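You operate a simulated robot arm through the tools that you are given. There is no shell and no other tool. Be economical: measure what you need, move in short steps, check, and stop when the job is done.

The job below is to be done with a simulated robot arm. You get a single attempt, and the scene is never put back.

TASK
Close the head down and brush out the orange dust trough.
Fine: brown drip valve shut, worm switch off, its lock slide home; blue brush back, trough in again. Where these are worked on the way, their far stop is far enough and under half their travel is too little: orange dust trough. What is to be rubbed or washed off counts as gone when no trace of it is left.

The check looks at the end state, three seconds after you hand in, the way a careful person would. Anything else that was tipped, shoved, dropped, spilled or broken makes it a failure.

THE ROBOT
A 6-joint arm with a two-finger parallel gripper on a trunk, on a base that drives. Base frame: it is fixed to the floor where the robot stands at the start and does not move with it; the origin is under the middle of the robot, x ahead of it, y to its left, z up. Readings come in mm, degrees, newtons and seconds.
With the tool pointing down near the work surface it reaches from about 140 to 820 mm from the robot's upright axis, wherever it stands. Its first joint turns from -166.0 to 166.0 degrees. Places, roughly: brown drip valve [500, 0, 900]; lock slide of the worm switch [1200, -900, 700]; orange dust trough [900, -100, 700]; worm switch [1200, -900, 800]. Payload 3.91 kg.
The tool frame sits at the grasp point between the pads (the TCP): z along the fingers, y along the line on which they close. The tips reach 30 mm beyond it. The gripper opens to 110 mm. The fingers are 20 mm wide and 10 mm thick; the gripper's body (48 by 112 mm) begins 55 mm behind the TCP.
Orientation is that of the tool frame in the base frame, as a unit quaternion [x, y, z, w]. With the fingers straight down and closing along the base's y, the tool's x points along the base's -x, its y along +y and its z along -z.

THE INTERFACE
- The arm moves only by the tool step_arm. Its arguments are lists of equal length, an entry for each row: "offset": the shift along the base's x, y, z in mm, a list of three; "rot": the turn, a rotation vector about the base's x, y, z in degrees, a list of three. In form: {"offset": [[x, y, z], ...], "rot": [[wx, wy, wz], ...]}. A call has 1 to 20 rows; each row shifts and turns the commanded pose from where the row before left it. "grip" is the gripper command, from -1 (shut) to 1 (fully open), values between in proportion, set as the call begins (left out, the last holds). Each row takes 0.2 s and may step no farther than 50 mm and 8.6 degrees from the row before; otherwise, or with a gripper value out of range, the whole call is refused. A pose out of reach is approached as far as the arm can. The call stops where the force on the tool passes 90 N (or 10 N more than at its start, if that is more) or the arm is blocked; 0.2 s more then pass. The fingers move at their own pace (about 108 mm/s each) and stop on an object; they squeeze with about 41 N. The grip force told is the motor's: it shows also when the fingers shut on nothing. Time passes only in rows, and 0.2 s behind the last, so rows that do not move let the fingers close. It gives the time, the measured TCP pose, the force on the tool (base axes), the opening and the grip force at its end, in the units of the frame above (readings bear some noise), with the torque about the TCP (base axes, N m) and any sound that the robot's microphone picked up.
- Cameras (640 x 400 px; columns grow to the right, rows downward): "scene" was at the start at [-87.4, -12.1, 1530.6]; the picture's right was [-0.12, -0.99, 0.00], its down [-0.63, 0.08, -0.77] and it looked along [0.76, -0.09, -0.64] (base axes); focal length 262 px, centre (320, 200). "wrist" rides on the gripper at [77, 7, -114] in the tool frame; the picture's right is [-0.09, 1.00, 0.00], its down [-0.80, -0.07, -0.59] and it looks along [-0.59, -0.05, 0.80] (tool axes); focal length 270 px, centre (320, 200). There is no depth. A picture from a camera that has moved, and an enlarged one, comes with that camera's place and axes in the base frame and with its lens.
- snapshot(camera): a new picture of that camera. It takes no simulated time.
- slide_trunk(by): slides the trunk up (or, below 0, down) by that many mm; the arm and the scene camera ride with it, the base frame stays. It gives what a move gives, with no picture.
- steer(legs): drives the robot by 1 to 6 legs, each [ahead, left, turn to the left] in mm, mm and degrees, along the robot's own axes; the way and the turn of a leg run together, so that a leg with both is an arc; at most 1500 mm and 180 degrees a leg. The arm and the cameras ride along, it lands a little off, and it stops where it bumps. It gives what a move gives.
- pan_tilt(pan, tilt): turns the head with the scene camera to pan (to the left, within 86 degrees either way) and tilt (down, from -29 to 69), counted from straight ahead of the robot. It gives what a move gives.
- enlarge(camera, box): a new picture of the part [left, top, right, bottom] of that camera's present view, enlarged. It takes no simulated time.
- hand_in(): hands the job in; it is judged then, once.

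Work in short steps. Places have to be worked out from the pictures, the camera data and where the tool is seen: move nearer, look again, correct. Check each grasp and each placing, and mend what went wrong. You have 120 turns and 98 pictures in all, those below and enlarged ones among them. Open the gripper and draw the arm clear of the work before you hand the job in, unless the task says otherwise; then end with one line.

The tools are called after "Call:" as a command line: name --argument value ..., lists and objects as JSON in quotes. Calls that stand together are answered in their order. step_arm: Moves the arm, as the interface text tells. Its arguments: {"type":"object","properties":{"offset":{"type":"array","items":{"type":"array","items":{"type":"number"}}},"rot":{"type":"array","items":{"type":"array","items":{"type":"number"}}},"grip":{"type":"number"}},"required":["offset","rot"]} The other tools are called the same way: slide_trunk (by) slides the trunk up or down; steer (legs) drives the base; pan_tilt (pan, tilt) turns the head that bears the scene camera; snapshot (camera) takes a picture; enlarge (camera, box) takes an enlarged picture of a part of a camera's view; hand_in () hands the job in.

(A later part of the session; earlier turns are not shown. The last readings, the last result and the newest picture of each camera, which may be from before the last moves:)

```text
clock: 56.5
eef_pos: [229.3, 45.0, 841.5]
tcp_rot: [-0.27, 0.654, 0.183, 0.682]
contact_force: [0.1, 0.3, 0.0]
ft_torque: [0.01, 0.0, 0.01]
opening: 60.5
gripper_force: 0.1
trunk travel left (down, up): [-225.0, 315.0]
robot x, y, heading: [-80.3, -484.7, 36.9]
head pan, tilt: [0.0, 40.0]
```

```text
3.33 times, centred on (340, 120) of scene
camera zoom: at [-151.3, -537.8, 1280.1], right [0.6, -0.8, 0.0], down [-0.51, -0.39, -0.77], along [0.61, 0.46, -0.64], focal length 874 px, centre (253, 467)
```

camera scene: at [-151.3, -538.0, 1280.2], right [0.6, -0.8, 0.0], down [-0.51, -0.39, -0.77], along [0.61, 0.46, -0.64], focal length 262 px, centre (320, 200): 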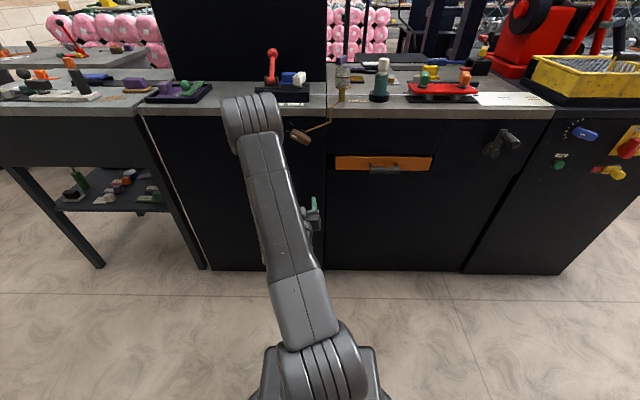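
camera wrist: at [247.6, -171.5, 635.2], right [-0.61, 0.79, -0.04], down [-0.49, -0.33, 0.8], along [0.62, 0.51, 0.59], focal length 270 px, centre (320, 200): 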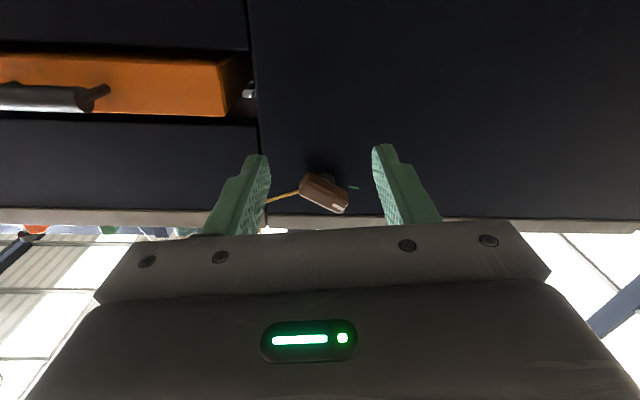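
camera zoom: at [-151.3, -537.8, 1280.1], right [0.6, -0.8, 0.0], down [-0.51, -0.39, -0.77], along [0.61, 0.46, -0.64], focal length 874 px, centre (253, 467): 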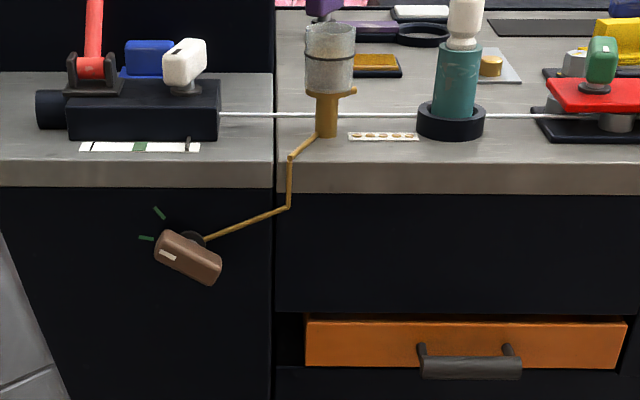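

The two green ticks bracket the current pointer (a running band), so shut lies at a stop outside it. I check the paper chart and nearby cards for hints.

Call:
enlarge --camera "scene" --box '[400, 60, 560, 160]'

Call:
enlarge --camera "scene" --box '[325, 60, 365, 110]'

```text
4.00 times, centred on (480, 110) of scene
camera zoom: at [-151.3, -537.8, 1280.1], right [0.6, -0.8, 0.0], down [-0.51, -0.39, -0.77], along [0.61, 0.46, -0.64], focal length 1049 px, centre (-320, 560)
```

zoom: 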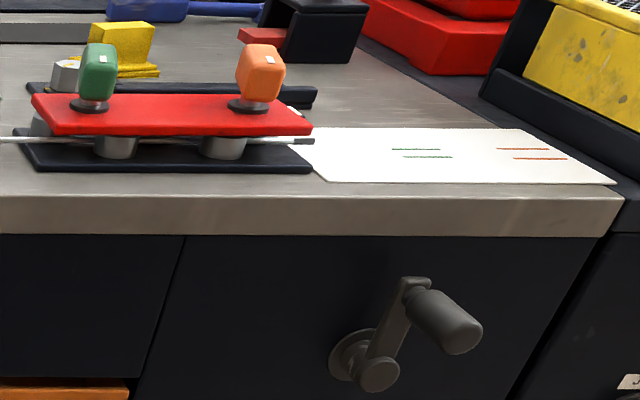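

```text
8.00 times, centred on (345, 85) of scene
camera zoom: at [-151.3, -537.8, 1280.1], right [0.6, -0.8, 0.0], down [-0.51, -0.39, -0.77], along [0.61, 0.46, -0.64], focal length 2097 px, centre (120, 1120)
```

zoom: 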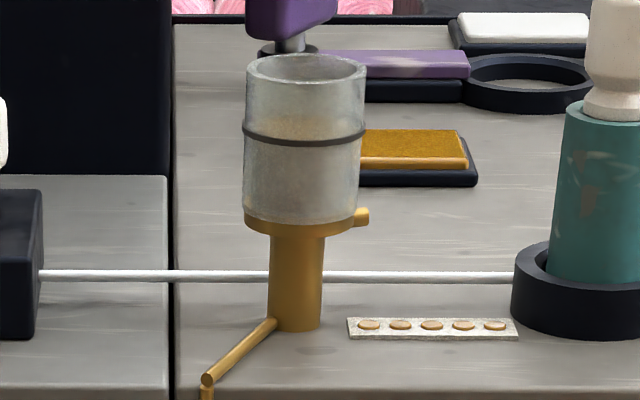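

Triangulated: valve pivot at R≈−60, z≈850, panel F≈799, handle face F≈751, axis ~152°. I roll the tool 62° to match and move to a standoff.

Call:
step_arm --offset '[[23.7, -9.9, 1.1], [23.7, -9.9, 1.1], [23.7, -9.9, 1.1], [23.7, -9.9, 1.1], [23.7, -9.9, 1.1], [23.7, -9.9, 1.1], [23.7, -9.9, 1.1], [23.7, -9.9, 1.1]]' --rot '[[-6.2, -4.65, 0], [-6.2, -4.65, 0], [-6.2, -4.65, 0], [-6.2, -4.65, 0], [-6.2, -4.65, 0], [-6.2, -4.65, 0], [-6.2, -4.65, 0], [-6.2, -4.65, 0]]'

Call:
snapshot --camera "wrist"

```text
clock: 58.3
eef_pos: [420.2, -34.0, 851.8]
tcp_rot: [-0.569, 0.424, -0.196, 0.676]
contact_force: [0.0, 0.2, 0.0]
ft_torque: [0.0, 0.03, -0.02]
opening: 60.7
gripper_force: 0.0
trunk travel left (down, up): [-225.0, 315.0]
robot x, y, heading: [-80.7, -485.7, 37.1]
head pan, tilt: [0.0, 40.0]
```

```text
59 pictures are left
camera wrist: at [368.9, -158.9, 819.2], right [-0.27, 0.34, -0.9], down [-0.91, 0.22, 0.35], along [0.32, 0.91, 0.25], focal length 270 px, centre (320, 200)
```

wrist: 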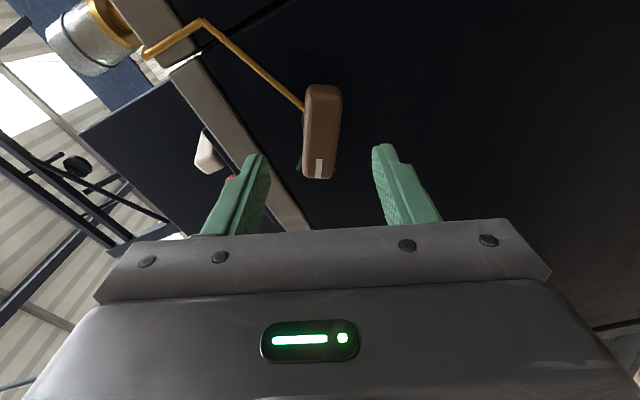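

Handle is centred and aligned. I advance 80 mm and close on it.

Call:
step_arm --offset '[[21.3, 16, -0.5], [21.3, 16, -0.5], [21.3, 16, -0.5]]' --rot '[[0, 0, 0], [0, 0, 0], [0, 0, 0]]'

Call:
step_arm --offset '[[0, 0, 0], [0, 0, 0]]' --rot '[[0, 0, 0], [0, 0, 0]]' --grip -1

Call:
snapshot --camera "wrist"

```text
clock: 59.1
eef_pos: [484.0, 14.0, 850.1]
tcp_rot: [-0.569, 0.425, -0.196, 0.676]
contact_force: [-0.2, -0.2, 0.0]
ft_torque: [-0.02, 0.01, 0.0]
opening: 60.7
gripper_force: 0.0
trunk travel left (down, up): [-225.0, 315.0]
robot x, y, heading: [-78.8, -485.8, 37.2]
head pan, tilt: [0.0, 40.0]
```

```text
clock: 59.7
eef_pos: [485.1, 14.2, 849.6]
tcp_rot: [-0.568, 0.425, -0.197, 0.677]
contact_force: [3.4, 1.3, 1.1]
ft_torque: [0.75, -1.04, -0.62]
opening: 28.2
gripper_force: 45.7
trunk travel left (down, up): [-225.0, 315.0]
robot x, y, heading: [-83.5, -484.2, 36.8]
head pan, tilt: [0.0, 40.0]
```

```text
58 pictures are left
camera wrist: at [433.3, -111.3, 818.1], right [-0.27, 0.34, -0.9], down [-0.91, 0.22, 0.35], along [0.32, 0.91, 0.25], focal length 270 px, centre (320, 200)
```

wrist: 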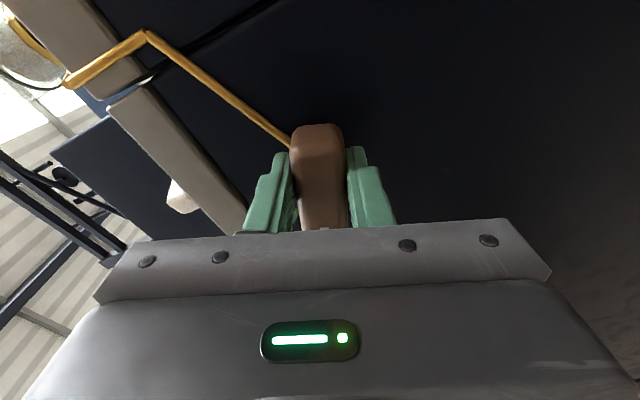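

Gripped. I turn clockwise (seen from the front) in small steps, feeling for the shut stop.

Call:
step_arm --offset '[[0, 0, 0], [0, 0, 0], [0, 0, 0], [0, 0, 0], [0, 0, 0], [0, 0, 0], [0, 0, 0], [0, 0, 0]]' --rot '[[4, 3, 0], [4, 3, 0], [4, 3, 0], [4, 3, 0], [4, 3, 0], [4, 3, 0], [4, 3, 0], [4, 3, 0]]'

```text
clock: 61.5
eef_pos: [482.6, 17.7, 844.9]
tcp_rot: [-0.393, 0.593, 0.049, 0.701]
contact_force: [-22.1, 14.1, -30.6]
ft_torque: [0.23, -1.1, -0.07]
opening: 28.4
gripper_force: 45.1
trunk travel left (down, up): [-225.0, 315.0]
robot x, y, heading: [-80.7, -484.2, 37.0]
head pan, tilt: [0.0, 40.0]
```

Turned 40° with growing side force: my grip sits ~12 mm off the pivot. I continue clockwise 40° while letting the tool follow the arc.

Call:
step_arm --offset '[[-1.6, 2.2, -3], [-1.4, 1.9, -2], [-1, 1.3, -0.8], [-0.9, 1.2, -0.5], [-0.9, 1.2, -0.4], [-0.8, 1.1, -0.3], [-0.8, 1.1, -0.2], [-0.8, 1.1, 0]]' --rot '[[4, 3, 0], [4, 3, 0], [4, 3, 0], [4, 3, 0], [4, 3, 0], [4, 3, 0], [4, 3, 0], [4, 3, 0]]'

Call:
snapshot --camera "wrist"

```text
clock: 63.3
eef_pos: [478.3, 23.1, 845.0]
tcp_rot: [-0.161, 0.686, 0.288, 0.649]
contact_force: [1.2, -6.2, 1.9]
ft_torque: [-1.15, -1.13, -1.62]
opening: 31.6
gripper_force: 45.1
trunk travel left (down, up): [-225.0, 315.0]
robot x, y, heading: [-81.5, -488.1, 36.8]
head pan, tilt: [0.0, 40.0]
```

```text
57 pictures are left
camera wrist: at [372.9, -29.6, 770.1], right [-0.58, 0.77, 0.27], down [-0.35, -0.54, 0.77], along [0.73, 0.35, 0.58], focal length 270 px, centre (320, 200)
```

wrist: 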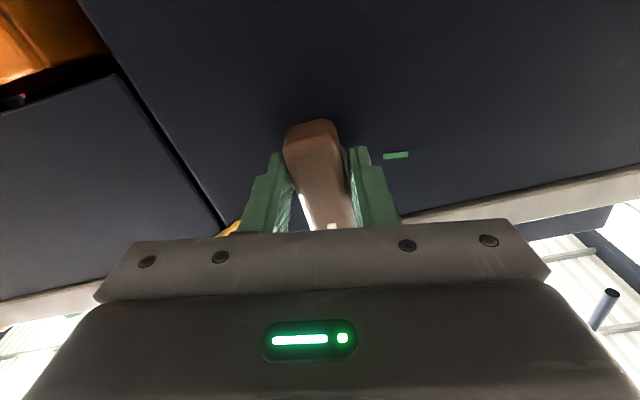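

The fingers slipped against a stop with the handle roughly upright. I back the tool's rotation 12° to relax, release, retreat and look.

Call:
step_arm --offset '[[0, 0, 0], [0, 0, 0], [0, 0, 0], [0, 0, 0], [-32, -24, 0], [-32, -24, 0], [-32, -24, 0], [-32, -24, 0]]' --rot '[[0, 0, 0], [0, 0, 0], [0, 0, 0], [0, 0, 0], [0, 0, 0], [0, 0, 0], [0, 0, 0], [0, 0, 0]]' --grip 0.1

Call:
snapshot --camera "wrist"

Call:
enlarge --camera "scene" --box '[260, 60, 420, 180]'

```text
clock: 65.1
eef_pos: [347.1, -69.3, 842.9]
tcp_rot: [-0.162, 0.688, 0.287, 0.647]
contact_force: [-0.3, 0.4, -0.2]
ft_torque: [-0.01, 0.01, 0.0]
opening: 60.4
gripper_force: 0.1
trunk travel left (down, up): [-225.0, 315.0]
robot x, y, heading: [-84.2, -482.9, 37.3]
head pan, tilt: [0.0, 40.0]
```

```text
56 pictures are left
camera wrist: at [242.1, -123.5, 768.0], right [-0.58, 0.77, 0.27], down [-0.34, -0.53, 0.77], along [0.74, 0.36, 0.57], focal length 270 px, centre (320, 200)
```

wrist: 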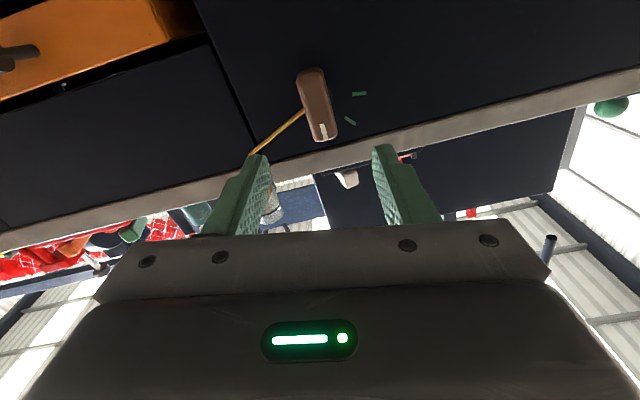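

```text
3.33 times, centred on (340, 120) of scene
camera zoom: at [-151.1, -537.8, 1280.2], right [0.6, -0.8, 0.0], down [-0.51, -0.39, -0.77], along [0.61, 0.46, -0.64], focal length 874 px, centre (253, 467)
```

zoom: 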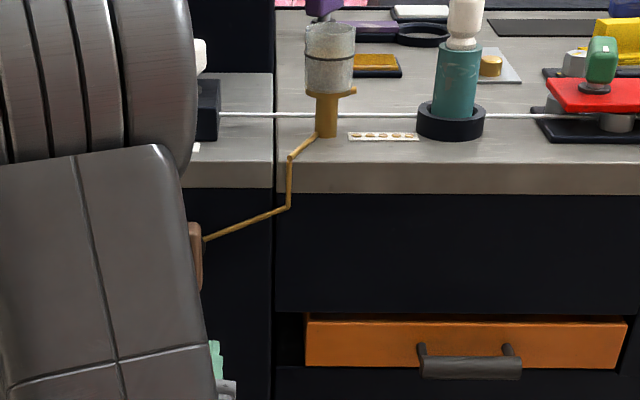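

Handle is upright at its clockwise stop: valve shut. Next the trough: I drive right 245 mm so its handle is straight ahead and square up the tool's roll (fingers closing vertically for the horizontal bar).

Call:
steer --legs '[[0, -245, 0]]'

Call:
step_arm --offset '[[0, 0, -10], [0, 0, -10], [0, 0, -10], [0, 0, -10], [0, 0, -10], [0, 0, -10], [0, 0, -10], [0, 0, -10], [0, 0, -10]]' --rot '[[6.8, 5.1, 0], [6.8, 5.1, 0], [6.8, 5.1, 0], [6.8, 5.1, 0], [6.8, 5.1, 0], [6.8, 5.1, 0], [6.8, 5.1, 0], [6.8, 5.1, 0], [6.8, 5.1, 0]]'

Call:
snapshot --camera "wrist"

Call:
snapshot --camera "scene"

```text
clock: 66.9
eef_pos: [493.5, -266.4, 843.2]
tcp_rot: [-0.163, 0.687, 0.287, 0.647]
contact_force: [-1.1, -0.2, -0.2]
ft_torque: [0.02, 0.01, 0.02]
opening: 60.6
gripper_force: 0.1
trunk travel left (down, up): [-225.0, 315.0]
robot x, y, heading: [63.8, -680.0, 37.0]
head pan, tilt: [0.0, 40.0]
```

```text
clock: 68.9
eef_pos: [495.2, -264.5, 752.6]
tcp_rot: [0.298, 0.637, 0.628, 0.334]
contact_force: [0.6, -0.8, -0.9]
ft_torque: [0.01, 0.04, -0.01]
opening: 60.8
gripper_force: 0.1
trunk travel left (down, up): [-225.0, 315.0]
robot x, y, heading: [65.3, -679.9, 36.9]
head pan, tilt: [0.0, 40.0]
```

```text
54 pictures are left
camera wrist: at [355.0, -272.6, 754.7], right [0.02, -0.04, 1.0], down [0.01, -1.0, -0.04], along [1.0, 0.01, -0.02], focal length 270 px, centre (320, 200)
```

wrist: 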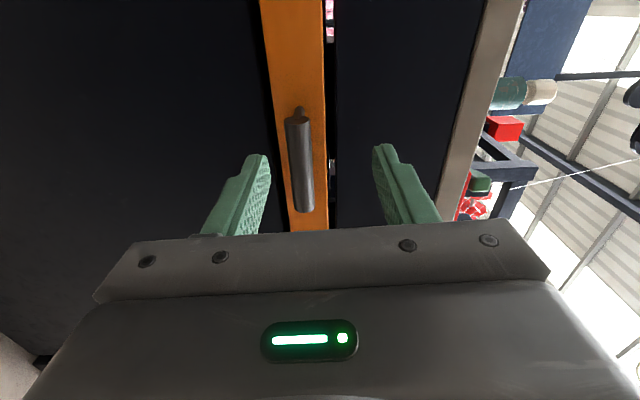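

```text
53 pictures are left
camera scene: at [-4.7, -732.7, 1280.2], right [0.6, -0.8, 0.0], down [-0.51, -0.39, -0.77], along [0.61, 0.46, -0.64], focal length 262 px, centre (320, 200)
```

scene: 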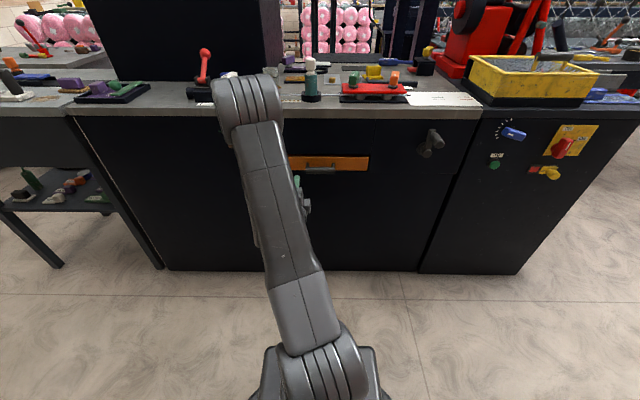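

I enlarge both views on the handle for better triangulation.

Call:
enlarge --camera "scene" --box '[270, 130, 390, 205]'

Call:
enlarge --camera "wrist" --box '[220, 80, 412, 200]'

```text
5.33 times, centred on (330, 168) of scene
camera zoom: at [-4.7, -732.7, 1280.2], right [0.6, -0.8, 0.0], down [-0.51, -0.39, -0.77], along [0.61, 0.46, -0.64], focal length 1398 px, centre (267, 373)
```

zoom: 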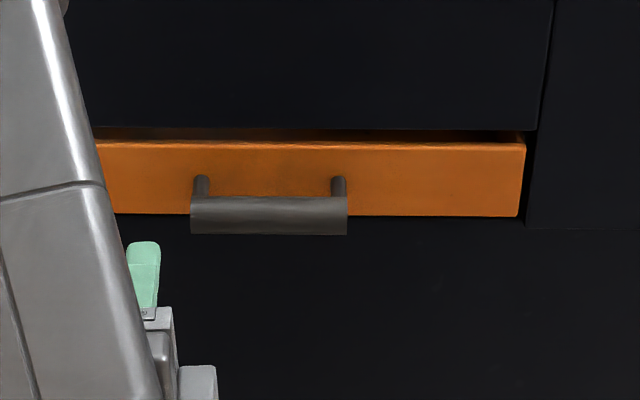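

```text
3.33 times, centred on (316, 140) of wrist
camera zoom: at [355.0, -272.6, 754.7], right [0.02, -0.04, 1.0], down [0.01, -1.0, -0.04], along [1.0, 0.01, -0.02], focal length 901 px, centre (333, 400)
```

zoom: 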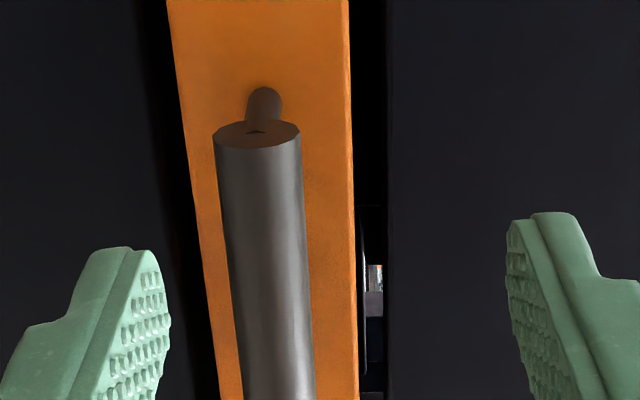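

Handle bar centre: F≈749, R≈1, z≈726, 112 mm long. I align, advance and grip it.

Call:
step_arm --offset '[[22.5, -30, -13.3], [22.5, -30, -13.3], [30, 22.5, 0], [30, 22.5, 0], [30, 22.5, 0], [30, 22.5, 0], [0, 0, 0]]' --rot '[[0, 0, 0], [0, 0, 0], [0, 0, 0], [0, 0, 0], [0, 0, 0], [0, 0, 0], [0, 0, 0]]'

Call:
step_arm --offset '[[0, 0, 0], [0, 0, 0]]' --rot '[[0, 0, 0], [0, 0, 0]]' --grip -1

Call:
snapshot --camera "wrist"

```text
clock: 70.5
eef_pos: [658.4, -234.9, 724.2]
tcp_rot: [0.299, 0.638, 0.627, 0.333]
contact_force: [0.3, -0.5, -1.0]
ft_torque: [-0.02, -0.01, 0.01]
opening: 60.5
gripper_force: 0.1
trunk travel left (down, up): [-225.0, 315.0]
robot x, y, heading: [64.3, -683.6, 36.9]
head pan, tilt: [0.0, 40.0]
```

```text
clock: 71.1
eef_pos: [658.2, -234.0, 730.2]
tcp_rot: [0.297, 0.634, 0.631, 0.334]
contact_force: [0.6, 2.4, 27.1]
ft_torque: [0.99, 0.34, -0.05]
opening: 27.6
gripper_force: 45.2
trunk travel left (down, up): [-225.0, 315.0]
robot x, y, heading: [64.2, -676.8, 37.0]
head pan, tilt: [0.0, 40.0]
```

```text
50 pictures are left
camera wrist: at [519.6, -241.9, 730.6], right [0.01, -0.04, 1.0], down [0.01, -1.0, -0.04], along [1.0, 0.01, -0.01], focal length 270 px, centre (320, 200)
```

wrist: 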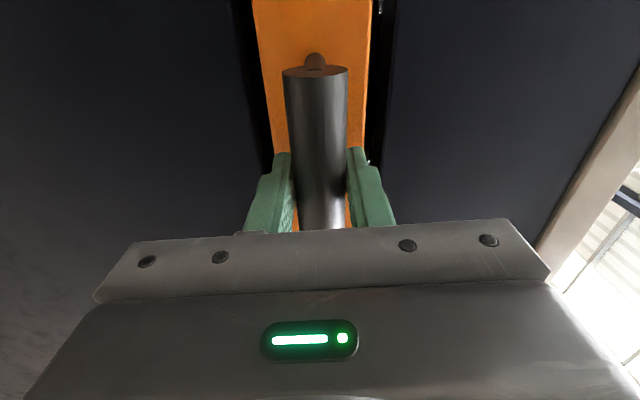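

Gripped, with vertical preload from a ~6 mm height error; I raise to relax and pull out 80 mm.

Call:
step_arm --offset '[[0, 0, 5], [-16, -12, 0], [-16, -12, 0], [-16, -12, 0], [-16, -12, 0]]' --rot '[[0, 0, 0], [0, 0, 0], [0, 0, 0], [0, 0, 0], [0, 0, 0]]'

```text
clock: 72.3
eef_pos: [594.0, -282.0, 729.1]
tcp_rot: [0.298, 0.639, 0.626, 0.333]
contact_force: [-8.6, 10.4, 1.0]
ft_torque: [0.59, 0.58, -0.43]
opening: 27.7
gripper_force: 45.0
trunk travel left (down, up): [-225.0, 315.0]
robot x, y, heading: [64.2, -676.4, 36.9]
head pan, tilt: [0.0, 40.0]
```

Slides out easily. I continue pulling.

Call:
step_arm --offset '[[-16.5, -11.4, 0], [-16.3, -11.6, 0], [-16.3, -11.6, 0], [-16.3, -11.6, 0], [-16.3, -11.6, 0], [-16.3, -11.6, 0], [-16.3, -11.6, 0]]' --rot '[[0, 0, 0], [0, 0, 0], [0, 0, 0], [0, 0, 0], [0, 0, 0], [0, 0, 0], [0, 0, 0]]'

Call:
snapshot --camera "scene"

```text
clock: 73.9
eef_pos: [481.5, -364.1, 729.5]
tcp_rot: [0.299, 0.639, 0.626, 0.334]
contact_force: [-3.6, 5.3, -14.6]
ft_torque: [0.58, 0.6, 0.62]
opening: 27.3
gripper_force: 45.3
trunk travel left (down, up): [-225.0, 315.0]
robot x, y, heading: [65.1, -681.7, 36.8]
head pan, tilt: [0.0, 40.0]
```

```text
49 pictures are left
camera scene: at [-3.9, -731.6, 1280.1], right [0.6, -0.8, 0.0], down [-0.51, -0.39, -0.77], along [0.61, 0.46, -0.64], focal length 262 px, centre (320, 200)
```

scene: 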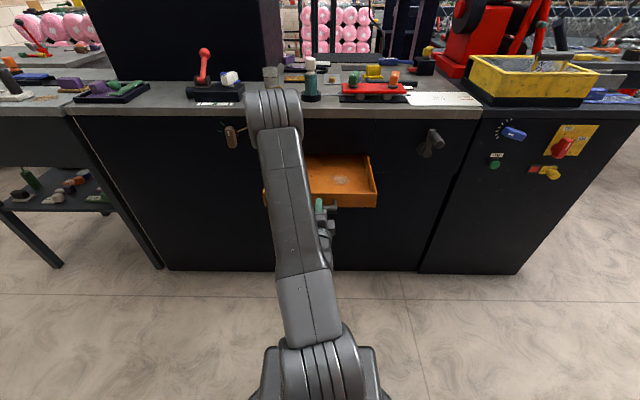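

Trough with white dust visible, out ~220 mm. I pull further to find the far stop.

Call:
step_arm --offset '[[-12.2, -8.7, -0.5], [-12.2, -8.7, 0], [-12.2, -8.7, 0], [-12.2, -8.7, 0], [-12.2, -8.7, 0], [-12.2, -8.7, 0]]' --rot '[[0, 0, 0], [0, 0, 0], [0, 0, 0], [0, 0, 0], [0, 0, 0], [0, 0, 0]]'

```text
clock: 75.3
eef_pos: [405.5, -416.3, 730.8]
tcp_rot: [0.298, 0.639, 0.626, 0.333]
contact_force: [0.8, -0.1, -0.1]
ft_torque: [-0.02, -0.02, -0.01]
opening: 0.0
gripper_force: 37.9
trunk travel left (down, up): [-225.0, 315.0]
robot x, y, heading: [62.2, -684.1, 37.1]
head pan, tilt: [0.0, 40.0]
```

The bar slipped out of the grip, likely at the far stop. I back the arm away slightly and look.

Call:
step_arm --offset '[[-16, -12, 0], [-16, -12, 10], [0, 0, 30], [0, 0, 40], [0, 0, 45], [0, 0, 45], [0, 0, 45]]' --rot '[[0, 0, 0], [0, 0, 0], [0, 0, 0], [0, 0, 0], [0, 0, 0], [0, 0, 0], [0, 0, 0]]' --grip 0.3

Call:
snapshot --camera "scene"

```text
clock: 76.9
eef_pos: [379.7, -426.5, 953.4]
tcp_rot: [0.298, 0.638, 0.627, 0.333]
contact_force: [-0.1, 1.4, -0.9]
ft_torque: [0.0, 0.01, -0.03]
opening: 71.4
gripper_force: 0.0
out of reach, approached as far as the arm can: row 1, 2
trunk travel left (down, up): [-225.0, 315.0]
robot x, y, heading: [65.4, -676.2, 37.0]
head pan, tilt: [0.0, 40.0]
```

```text
48 pictures are left
camera scene: at [-4.8, -732.8, 1280.1], right [0.6, -0.8, 0.0], down [-0.51, -0.39, -0.77], along [0.61, 0.46, -0.64], focal length 262 px, centre (320, 200)
```

scene: 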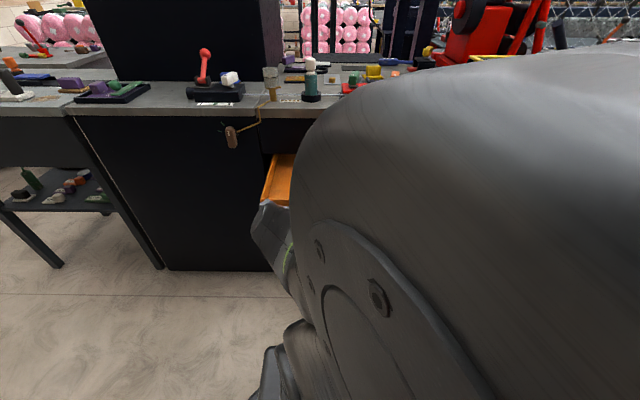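

Arm is folded into view. I raise the trunk 250 mm for bench-top work, then pitch the tool down.

Call:
slide_trunk --by 250

Call:
step_arm --offset '[[8, 6, 0], [8, 6, 0], [8, 6, 0], [8, 6, 0], [8, 6, 0], [8, 6, 0], [8, 6, 0], [8, 6, 0], [8, 6, 0], [0, 0, 0], [0, 0, 0]]' --rot '[[-4.9, 6.5, 0], [-4.9, 6.5, 0], [-4.9, 6.5, 0], [-4.9, 6.5, 0], [-4.9, 6.5, 0], [-4.9, 6.5, 0], [-4.9, 6.5, 0], [-4.9, 6.5, 0], [-4.9, 6.5, 0], [-4.9, 6.5, 0], [-4.9, 6.5, 0]]'

Call:
snapshot --camera "scene"

```text
clock: 79.5
eef_pos: [381.2, -426.7, 1203.3]
tcp_rot: [0.298, 0.638, 0.627, 0.333]
contact_force: [0.1, -0.2, 0.2]
ft_torque: [0.02, -0.05, 0.01]
opening: 71.6
gripper_force: 0.1
trunk travel left (down, up): [-475.0, 65.0]
robot x, y, heading: [65.1, -681.1, 36.8]
head pan, tilt: [0.0, 40.0]
```

```text
clock: 81.9
eef_pos: [327.7, -293.9, 1135.3]
tcp_rot: [0.422, 0.886, 0.132, 0.139]
contact_force: [-0.3, 0.5, -0.2]
ft_torque: [0.0, 0.06, 0.0]
opening: 71.4
gripper_force: 0.1
out of reach, approached as far as the arm can: row 2, 3, 4, 5, 6, 7, 8, 9, 10, 11
trunk travel left (down, up): [-475.0, 65.0]
robot x, y, heading: [62.9, -680.0, 37.1]
head pan, tilt: [0.0, 40.0]
```

```text
47 pictures are left
camera scene: at [-4.2, -731.1, 1530.2], right [0.6, -0.8, 0.0], down [-0.51, -0.39, -0.77], along [0.61, 0.46, -0.64], focal length 262 px, centre (320, 200)
```

scene: 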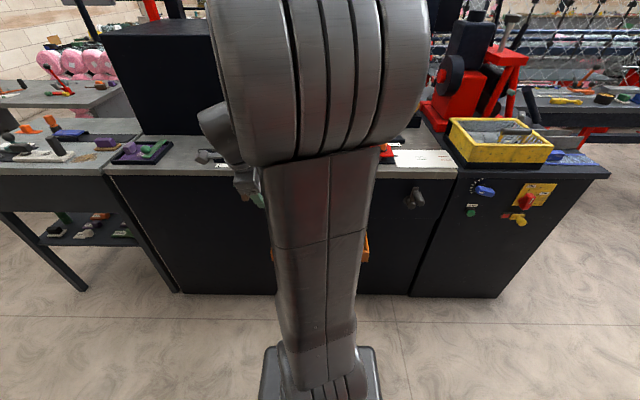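

Tool is still 22° from vertical. I finish the pitch while raising and moving it a bit forward.

Call:
step_arm --offset '[[15, 10, 30], [15, 10, 30], [15, 10, 20], [0, 0, 0]]' --rot '[[-4.4, 5.9, 0], [-4.4, 5.9, 0], [-4.4, 5.9, 0], [0, 0, 0]]'

```text
clock: 82.9
eef_pos: [359.5, -260.0, 1206.4]
tcp_rot: [0.412, 0.9, -0.041, 0.136]
contact_force: [0.5, 0.9, 0.6]
ft_torque: [0.0, 0.0, -0.01]
opening: 71.5
gripper_force: 0.0
out of reach, approached as far as the arm can: row 1, 2
trunk travel left (down, up): [-475.0, 65.0]
robot x, y, heading: [66.0, -684.9, 37.0]
head pan, tilt: [0.0, 40.0]
```

Now tilted 16° sideways; I correct that about the forward axis.

Call:
step_arm --offset '[[0, 0, 0], [0, 0, 0], [0, 0, 0], [0, 0, 0]]' --rot '[[6.4, 4.8, 0], [6.4, 4.8, 0], [-1.9, 2.6, 0], [0, 0, 0]]'

Call:
steer --legs '[[0, 420, 0]]'

Call:
snapshot --camera "scene"

Call:
snapshot --camera "wrist"

```text
clock: 83.9
eef_pos: [358.8, -258.2, 1205.4]
tcp_rot: [0.414, 0.899, -0.03, 0.138]
contact_force: [0.4, -0.1, 0.1]
ft_torque: [-0.03, -0.01, -0.01]
opening: 71.6
gripper_force: 0.1
out of reach, approached as far as the arm can: row 1, 2
trunk travel left (down, up): [-475.0, 65.0]
robot x, y, heading: [63.7, -678.6, 36.8]
head pan, tilt: [0.0, 40.0]
```

```text
clock: 86.5
eef_pos: [105.4, 77.1, 1206.0]
tcp_rot: [0.413, 0.9, -0.029, 0.137]
contact_force: [-0.6, -0.4, 0.1]
ft_torque: [-0.01, -0.04, 0.04]
opening: 71.6
gripper_force: 0.0
trunk travel left (down, up): [-475.0, 65.0]
robot x, y, heading: [-190.1, -342.6, 36.8]
head pan, tilt: [0.0, 40.0]
```

```text
46 pictures are left
camera scene: at [-257.6, -396.9, 1530.1], right [0.6, -0.8, 0.0], down [-0.51, -0.39, -0.77], along [0.61, 0.46, -0.64], focal length 262 px, centre (320, 200)
```

scene: 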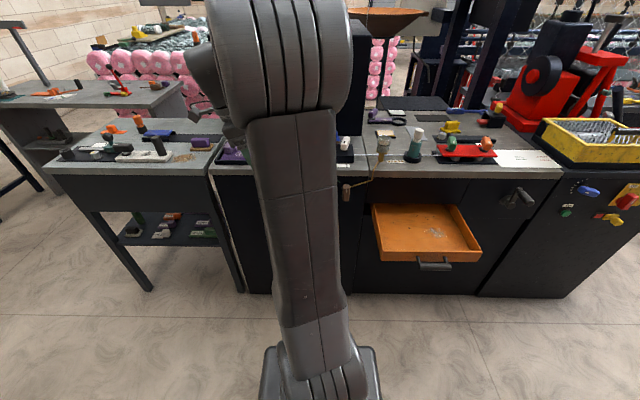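

```text
45 pictures are left
camera wrist: at [35.1, 156.8, 1294.2], right [0.8, 0.59, 0.08], down [0.31, -0.54, 0.78], along [0.51, -0.6, -0.61], focal length 270 px, centre (320, 200)
```

wrist: 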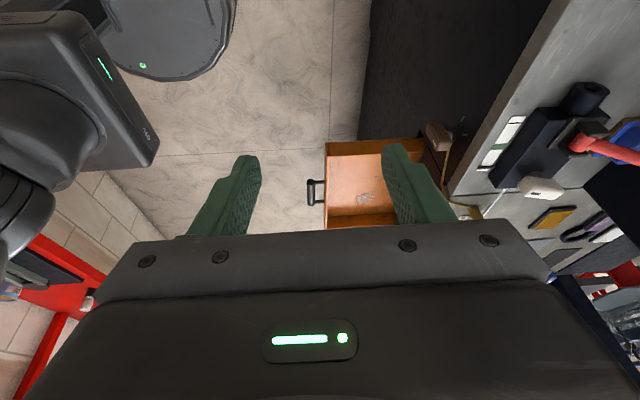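

The trough is fully out, dust inside. I yaw the tool +90° back to its natural roll (camera toward the robot) and fix the tilt.

Call:
step_arm --offset '[[4, 3, 0], [4, 3, 0], [4, 3, 0], [4, 3, 0], [4, 3, 0], [4, 3, 0], [4, 3, 0], [4, 3, 0], [4, 3, 0], [4, 3, 0], [4, 3, 0], [0, 0, 0], [0, 0, 0]]' --rot '[[0, 0, 8.2], [0, 0, 8.2], [0, 0, 8.2], [0, 0, 8.2], [0, 0, 8.2], [0, 0, 8.2], [0, 0, 8.2], [0, 0, 8.2], [0, 0, 8.2], [0, 0, 8.2], [0, 0, 8.2], [-4.8, 6.4, 0], [-4.8, 6.4, 0]]'

Call:
steer --legs '[[300, 0, 0]]'

Call:
snapshot --camera "wrist"

```text
clock: 89.3
eef_pos: [48.0, 150.1, 1145.8]
tcp_rot: [-0.334, 0.931, -0.048, 0.14]
contact_force: [0.2, 0.3, 0.3]
ft_torque: [-0.01, 0.02, -0.01]
opening: 71.5
gripper_force: 0.1
out of reach, approached as far as the arm can: row 4, 5, 6, 7, 8, 9, 10, 11, 12, 13
trunk travel left (down, up): [-475.0, 65.0]
robot x, y, heading: [-188.4, -344.9, 36.6]
head pan, tilt: [0.0, 40.0]
```

```text
clock: 91.3
eef_pos: [285.9, 328.4, 1146.3]
tcp_rot: [-0.333, 0.931, -0.049, 0.139]
contact_force: [-0.4, -0.4, -0.6]
ft_torque: [-0.02, -0.01, 0.01]
opening: 71.7
gripper_force: 0.1
trunk travel left (down, up): [-475.0, 65.0]
robot x, y, heading: [47.4, -166.6, 37.3]
head pan, tilt: [0.0, 40.0]
```

```text
44 pictures are left
camera wrist: at [190.4, 285.0, 1236.3], right [-0.54, 0.83, -0.16], down [0.46, 0.45, 0.76], along [0.7, 0.34, -0.63], focal length 270 px, centre (320, 200)
```

wrist: 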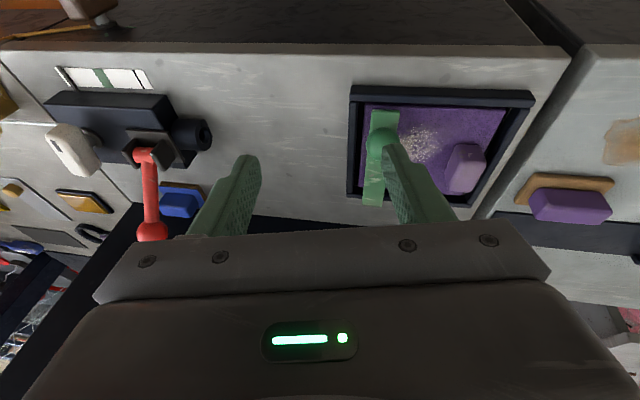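

I level the tool and move it toward the brush area (behind the black machine, near the red lever).

Call:
step_arm --offset '[[31, -21, 9], [31, -21, 9], [31, -21, 9], [31, -21, 9], [31, -21, 9], [31, -21, 9], [0, 0, 0]]' --rot '[[0, 4.2, -1], [0, 4.2, -1], [0, 4.2, -1], [0, 4.2, -1], [0, 0, 0], [0, 0, 0], [0, 0, 0]]'

Call:
snapshot --camera "wrist"

```text
clock: 92.9
eef_pos: [455.9, 205.1, 1181.0]
tcp_rot: [-0.3, 0.943, -0.109, 0.094]
contact_force: [0.1, -0.2, 0.5]
ft_torque: [0.0, 0.0, 0.0]
opening: 71.4
gripper_force: 0.1
out of reach, approached as far as the arm can: row 1, 2, 3, 4
trunk travel left (down, up): [-475.0, 65.0]
robot x, y, heading: [48.5, -166.8, 37.1]
head pan, tilt: [0.0, 40.0]
```

```text
43 pictures are left
camera wrist: at [362.0, 182.6, 1280.2], right [-0.47, 0.84, -0.25], down [0.54, 0.5, 0.68], along [0.7, 0.18, -0.69], focal length 270 px, centre (320, 200)
```

wrist: 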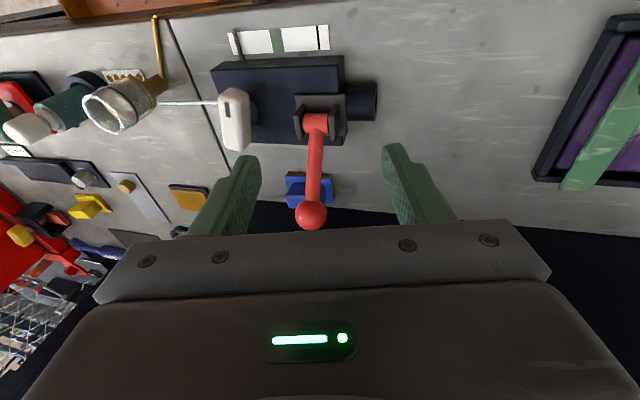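

The tool remains tilted ~15° to the right, as if a joint limits it. I look at the arm's configuration.

Call:
snapshot --camera "scene"

Call:
step_arm --offset '[[0, 0, 0], [0, 0, 0]]' --rot '[[6.4, 4.8, 0], [0, 0, 0]]'

```text
42 pictures are left
camera scene: at [-20.1, -218.5, 1530.2], right [0.6, -0.8, 0.0], down [-0.51, -0.39, -0.77], along [0.61, 0.46, -0.64], focal length 262 px, centre (320, 200)
```

scene: 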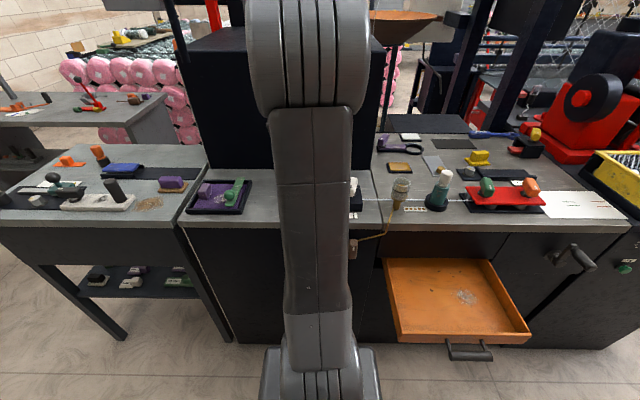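

```text
clock: 93.5
eef_pos: [455.6, 205.4, 1180.6]
tcp_rot: [-0.3, 0.943, -0.109, 0.094]
contact_force: [0.6, -0.2, -0.2]
ft_torque: [0.0, 0.0, 0.01]
opening: 71.7
gripper_force: 0.1
out of reach, approached as far as the arm can: row 1
trunk travel left (down, up): [-475.0, 65.0]
robot x, y, heading: [51.7, -165.1, 37.2]
head pan, tilt: [0.0, 40.0]
```

The wrist seems flipped with forearm roll at its limit. I pitch the tool back to horizontal, in order to come down again exactly in the arm's plane.

Call:
step_arm --offset '[[0, 0, 8], [0, 0, 8], [0, 0, 8], [0, 0, 8], [0, 0, 8], [0, 0, 0], [0, 0, 0], [0, 0, 0], [0, 0, 0], [0, 0, 0]]' --rot '[[5.1, -6.8, 0], [5.1, -6.8, 0], [5.1, -6.8, 0], [5.1, -6.8, 0], [5.1, -6.8, 0], [5.1, -6.8, 0], [5.1, -6.8, 0], [5.1, -6.8, 0], [5.1, -6.8, 0], [5.1, -6.8, 0]]'

```text
clock: 95.7
eef_pos: [456.1, 206.5, 1221.8]
tcp_rot: [-0.125, 0.688, 0.141, 0.701]
contact_force: [0.2, -0.1, 0.5]
ft_torque: [-0.01, -0.04, 0.01]
opening: 71.5
gripper_force: 0.1
trunk travel left (down, up): [-475.0, 65.0]
robot x, y, heading: [54.4, -169.9, 37.3]
head pan, tilt: [0.0, 40.0]
```

Horizontal without limits. I now yaw the tool so that its axis and the TCP lie exactly in the arm's plane (straight ahead).

Call:
step_arm --offset '[[16, -21.3, 0], [16, -21.3, 0], [0, 0, 0], [0, 0, 0]]' --rot '[[0, 0, 7.7], [0, 0, 7.7], [0, 0, 0], [0, 0, 0]]'

Call:
step_arm --offset '[[0, 0, 0]]' --rot '[[0, 0, 0]]'

Call:
step_arm --offset '[[0, 0, 0]]' --rot '[[0, 0, 0]]'

```text
clock: 96.7
eef_pos: [488.1, 163.2, 1220.9]
tcp_rot: [-0.216, 0.667, 0.231, 0.675]
contact_force: [-0.3, 1.0, -0.4]
ft_torque: [0.0, 0.0, -0.01]
opening: 71.5
gripper_force: 0.1
trunk travel left (down, up): [-475.0, 65.0]
robot x, y, heading: [51.7, -164.2, 37.0]
head pan, tilt: [0.0, 40.0]
```

```text
clock: 97.1
eef_pos: [488.1, 162.6, 1221.2]
tcp_rot: [-0.216, 0.666, 0.232, 0.675]
contact_force: [0.2, 0.5, 0.4]
ft_torque: [-0.02, -0.01, 0.04]
opening: 71.5
gripper_force: 0.1
trunk travel left (down, up): [-475.0, 65.0]
robot x, y, heading: [48.8, -162.0, 36.9]
head pan, tilt: [0.0, 40.0]
```

```text
clock: 97.5
eef_pos: [487.8, 163.7, 1220.4]
tcp_rot: [-0.215, 0.666, 0.233, 0.675]
contact_force: [-0.1, -0.4, -0.1]
ft_torque: [0.0, 0.0, -0.01]
opening: 71.6
gripper_force: 0.1
trunk travel left (down, up): [-475.0, 65.0]
robot x, y, heading: [53.6, -165.0, 37.2]
head pan, tilt: [0.0, 40.0]
```

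Everything is in plane (36.9° both). I pitch straight down with large steps to cross the singularity cleanly.

Call:
step_arm --offset '[[0, 0, -5], [0, 0, -5], [0, 0, -5], [0, 0, -5], [0, 0, -5], [0, 0, -5], [0, 0, -5], [0, 0, -5], [0, 0, -5], [0, 0, -5]]' --rot '[[-5.1, 6.8, 0], [-5.1, 6.8, 0], [-5.1, 6.8, 0], [-5.1, 6.8, 0], [-5.1, 6.8, 0], [-5.1, 6.8, 0], [-5.1, 6.8, 0], [-5.1, 6.8, 0], [-5.1, 6.8, 0], [-5.1, 6.8, 0]]'

Call:
step_arm --offset '[[0, 0, 0], [0, 0, 0]]' --rot '[[-3.5, 4.6, 0], [0, 0, 0]]'

Call:
snapshot --camera "wrist"

```text
clock: 99.7
eef_pos: [488.8, 163.7, 1210.1]
tcp_rot: [-0.246, 0.759, 0.196, 0.57]
contact_force: [0.0, 0.1, -0.3]
ft_torque: [0.01, 0.01, -0.01]
opening: 71.6
gripper_force: 0.0
out of reach, approached as far as the arm can: row 3, 4, 5, 6, 7, 8, 9, 10
trunk travel left (down, up): [-475.0, 65.0]
robot x, y, heading: [49.4, -166.4, 36.9]
head pan, tilt: [0.0, 40.0]
```

```text
clock: 100.3
eef_pos: [489.4, 163.6, 1210.5]
tcp_rot: [-0.246, 0.759, 0.197, 0.57]
contact_force: [0.0, -0.4, 0.4]
ft_torque: [0.0, -0.01, -0.03]
opening: 71.3
gripper_force: 0.1
out of reach, approached as far as the arm can: row 1
trunk travel left (down, up): [-475.0, 65.0]
robot x, y, heading: [52.4, -166.3, 36.7]
head pan, tilt: [0.0, 40.0]
```

```text
41 pictures are left
camera wrist: at [377.3, 90.5, 1168.1], right [-0.57, 0.81, 0.1], down [-0.23, -0.28, 0.93], along [0.79, 0.51, 0.35], focal length 270 px, centre (320, 200)
```

wrist: 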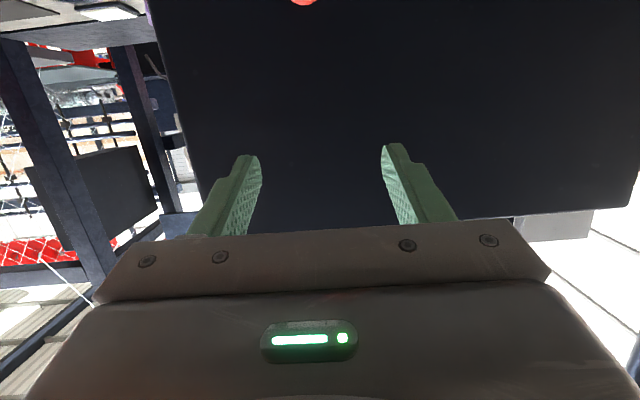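

The pitch stalls at −16° in this pose. I back the robot off to get free space, then test pitching with the arm more extended and lower.

Call:
steer --legs '[[-300, 0, 0]]'

Call:
step_arm --offset '[[24, 18, -35], [24, 18, -35], [24, 18, -35], [24, 18, -35], [24, 18, -35], [24, 18, -35]]' --rot '[[0, 0, 0], [0, 0, 0], [0, 0, 0], [0, 0, 0], [0, 0, 0], [0, 0, 0]]'

Call:
step_arm --offset '[[0, 0, 0], [0, 0, 0], [0, 0, 0], [0, 0, 0], [0, 0, 0]]' --rot '[[-5.1, 6.8, 0], [-5.1, 6.8, 0], [-5.1, 6.8, 0], [-5.1, 6.8, 0], [-5.1, 6.8, 0]]'

Call:
snapshot --camera "scene"

```text
clock: 102.3
eef_pos: [249.2, -18.4, 1210.9]
tcp_rot: [-0.245, 0.759, 0.196, 0.571]
contact_force: [-0.1, 0.1, 0.0]
ft_torque: [0.0, 0.02, -0.04]
opening: 71.4
gripper_force: 0.1
trunk travel left (down, up): [-475.0, 65.0]
robot x, y, heading: [-189.5, -346.5, 37.0]
head pan, tilt: [0.0, 40.0]
```

```text
clock: 103.7
eef_pos: [394.2, 92.3, 999.6]
tcp_rot: [-0.245, 0.758, 0.197, 0.571]
contact_force: [0.7, 0.6, -0.1]
ft_torque: [0.0, 0.02, -0.01]
opening: 71.7
gripper_force: 0.0
trunk travel left (down, up): [-475.0, 65.0]
robot x, y, heading: [-192.3, -340.6, 36.7]
head pan, tilt: [0.0, 40.0]
```

```text
clock: 104.9
eef_pos: [395.9, 84.4, 998.7]
tcp_rot: [-0.272, 0.832, 0.162, 0.455]
contact_force: [0.2, -0.2, 0.5]
ft_torque: [0.01, -0.03, 0.01]
opening: 71.2
gripper_force: 0.0
out of reach, approached as far as the arm can: row 2, 3, 4, 5
trunk travel left (down, up): [-475.0, 65.0]
robot x, y, heading: [-192.6, -347.8, 37.0]
head pan, tilt: [0.0, 40.0]
```

```text
40 pictures are left
camera scene: at [-259.7, -398.4, 1530.2], right [0.6, -0.8, 0.0], down [-0.51, -0.39, -0.77], along [0.61, 0.46, -0.64], focal length 262 px, centre (320, 200)
```

scene: 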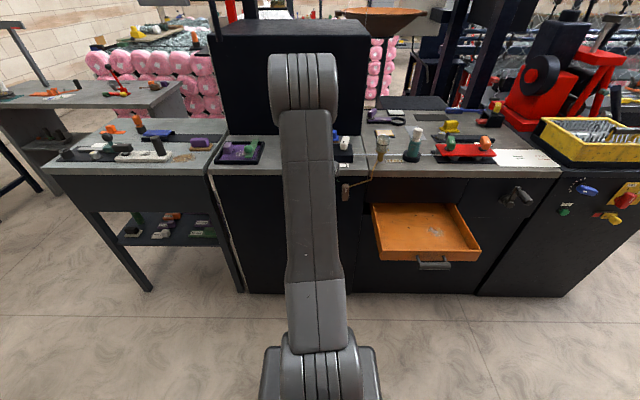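

The stall tracks the forearm direction (wrist singularity). Earlier the tool went round it on the right and hit a limit; I now go round on the left side instead.

Call:
step_arm --offset '[[0, 0, 0], [0, 0, 0], [0, 0, 0], [0, 0, 0], [0, 0, 0], [0, 0, 10], [0, 0, 10], [0, 0, 10], [0, 0, 10], [0, 0, 10], [0, 0, 10], [0, 0, 10], [0, 0, 10]]' --rot '[[5.1, -6.8, 0], [0, 0, 8], [0, 0, 8], [0, 0, 8], [0, 0, 8], [-5.1, 6.8, 0], [-5.1, 6.8, 0], [-5.1, 6.8, 0], [-5.1, 6.8, 0], [-5.1, 6.8, 0], [-5.1, 6.8, 0], [-5.1, 6.8, 0], [-5.1, 6.8, 0]]'

Call:
step_arm --offset '[[0, 0, 0], [0, 0, 0], [0, 0, 0]]' --rot '[[-5.1, -3.8, 0], [-5.1, -3.8, 0], [-5.1, -3.8, 0]]'

```text
clock: 107.7
eef_pos: [394.4, 87.2, 1078.1]
tcp_rot: [-0.396, 0.881, 0.24, -0.101]
contact_force: [-0.2, -0.3, 0.3]
ft_torque: [-0.01, 0.0, -0.01]
opening: 71.6
gripper_force: 0.0
trunk travel left (down, up): [-475.0, 65.0]
robot x, y, heading: [-190.9, -343.1, 36.7]
head pan, tilt: [0.0, 40.0]
```

```text
clock: 108.5
eef_pos: [394.0, 87.3, 1078.5]
tcp_rot: [-0.4, 0.903, 0.136, -0.074]
contact_force: [0.0, -0.5, 0.4]
ft_torque: [0.02, 0.0, -0.03]
opening: 71.5
gripper_force: 0.0
out of reach, approached as far as the arm can: row 3
trunk travel left (down, up): [-475.0, 65.0]
robot x, y, heading: [-192.5, -346.3, 36.9]
head pan, tilt: [0.0, 40.0]
```

Limit is symmetric (~17° sideways tilt with the tool down). A 17° lateral tilt is still workable if the fingers close along the bench depth, so I inspect the brush area: drive forward again and look.

Call:
steer --legs '[[230, 0, 0]]'

Call:
snapshot --camera "wrist"

Call:
snapshot --camera "scene"

```text
clock: 110.3
eef_pos: [577.6, 225.1, 1077.9]
tcp_rot: [-0.401, 0.903, 0.137, -0.075]
contact_force: [-0.4, -0.5, 0.4]
ft_torque: [0.0, 0.0, 0.03]
opening: 71.5
gripper_force: 0.0
trunk travel left (down, up): [-475.0, 65.0]
robot x, y, heading: [-7.9, -208.9, 36.8]
head pan, tilt: [0.0, 40.0]
```

```text
39 pictures are left
camera wrist: at [549.2, 149.5, 1191.4], right [-0.64, 0.7, 0.31], down [0.73, 0.44, 0.52], along [0.23, 0.56, -0.8], focal length 270 px, centre (320, 200)
```

wrist: 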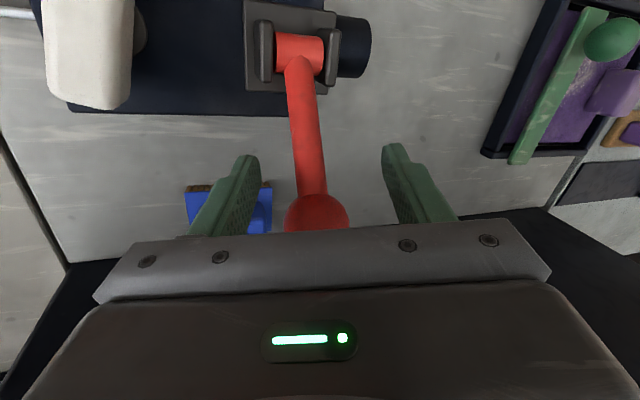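

```text
38 pictures are left
camera scene: at [-75.8, -260.6, 1530.2], right [0.6, -0.8, 0.0], down [-0.51, -0.39, -0.77], along [0.61, 0.46, -0.64], focal length 262 px, centre (320, 200)
```

scene: 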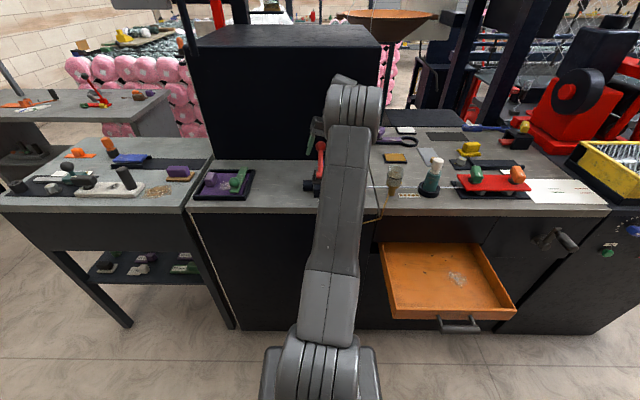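

The red lever ball is close to the fingers; the brush lies right of it. I raise the tool 120 mm and shift right for a clear look.

Call:
step_arm --offset '[[0, 0, 40], [0, 0, 40], [6, -25, 40], [6, -25, 0], [0, 0, 0]]' --rot '[[0, 0, 0], [0, 0, 0], [0, 0, 0], [0, 0, 0], [0, 0, 0]]' --grip 1

Call:
snapshot --camera "wrist"

```text
clock: 111.5
eef_pos: [588.4, 175.1, 1199.8]
tcp_rot: [-0.401, 0.903, 0.137, -0.075]
contact_force: [0.1, 0.1, -0.3]
ft_torque: [0.01, -0.01, 0.0]
opening: 109.9
gripper_force: 0.0
trunk travel left (down, up): [-475.0, 65.0]
robot x, y, heading: [-6.4, -205.9, 36.6]
head pan, tilt: [0.0, 40.0]
```

```text
37 pictures are left
camera wrist: at [560.0, 100.0, 1311.9], right [-0.64, 0.7, 0.31], down [0.73, 0.44, 0.52], along [0.23, 0.56, -0.8], focal length 270 px, centre (320, 200)
```

wrist: 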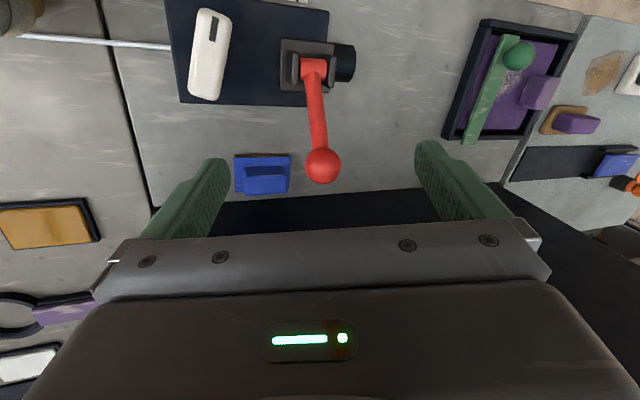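

Before working tilted, I test whether small rotation steps get past the stall (it may be a step-rate issue near the wrist singularity).

Call:
step_arm --offset '[[0, 0, 0], [0, 0, 0], [0, 0, 0], [0, 0, 0], [0, 0, 0], [0, 0, 0], [0, 0, 0], [0, 0, 0], [0, 0, 0], [0, 0, 0]]' --rot '[[-1.2, -0.9, 0], [-1.2, -0.9, 0], [-1.2, -0.9, 0], [-1.2, -0.9, 0], [-1.2, -0.9, 0], [-1.2, -0.9, 0], [-1.2, -0.9, 0], [-1.2, -0.9, 0], [-1.2, -0.9, 0], [-1.2, -0.9, 0]]'

```text
clock: 113.7
eef_pos: [588.2, 175.0, 1199.0]
tcp_rot: [-0.401, 0.903, 0.137, -0.075]
contact_force: [0.0, 0.7, 0.4]
ft_torque: [0.03, -0.01, -0.01]
opening: 110.2
gripper_force: 0.1
out of reach, approached as far as the arm can: row 2, 4, 6, 8, 10
trunk travel left (down, up): [-475.0, 65.0]
robot x, y, heading: [-8.9, -207.4, 36.9]
head pan, tilt: [0.0, 40.0]
```

Hard limit. I test whether it's the last joint (tool roll) rather than the forearm roll: yaw −43° and then retry removing the tilt.

Call:
step_arm --offset '[[0, 0, 0], [0, 0, 0], [0, 0, 0], [0, 0, 0], [0, 0, 0], [0, 0, 0], [0, 0, 0]]' --rot '[[0, 0, -8.5], [0, 0, -8.5], [0, 0, -8.5], [0, 0, -8.5], [0, 0, -8.5], [0, 0, 0], [0, 0, 0]]'

Call:
step_arm --offset '[[0, 0, 0], [0, 0, 0], [0, 0, 0], [0, 0, 0], [0, 0, 0], [0, 0, 0]]' --rot '[[0, 0, 8.5], [0, 0, 8.5], [0, 0, 8.5], [0, 0, 8.5], [0, 0, 8.5], [0, 0, 8.5]]'

```text
clock: 115.3
eef_pos: [570.8, 11.6, 1115.6]
tcp_rot: [-0.066, 0.983, 0.17, -0.014]
contact_force: [0.3, 1.4, -0.8]
ft_torque: [-0.03, -0.01, 0.0]
opening: 110.1
gripper_force: 0.0
out of reach, approached as far as the arm can: row 2, 3, 4, 5
trunk travel left (down, up): [-475.0, 65.0]
robot x, y, heading: [-8.0, -208.8, 36.8]
head pan, tilt: [0.0, 40.0]
```

```text
clock: 116.7
eef_pos: [569.3, 33.7, 1118.3]
tcp_rot: [-0.479, 0.856, 0.178, -0.076]
contact_force: [0.0, 0.9, -0.4]
ft_torque: [0.02, 0.0, -0.01]
opening: 109.7
gripper_force: 0.1
out of reach, approached as far as the arm can: row 5, 6
trunk travel left (down, up): [-475.0, 65.0]
robot x, y, heading: [-9.9, -210.6, 36.8]
head pan, tilt: [0.0, 40.0]
```

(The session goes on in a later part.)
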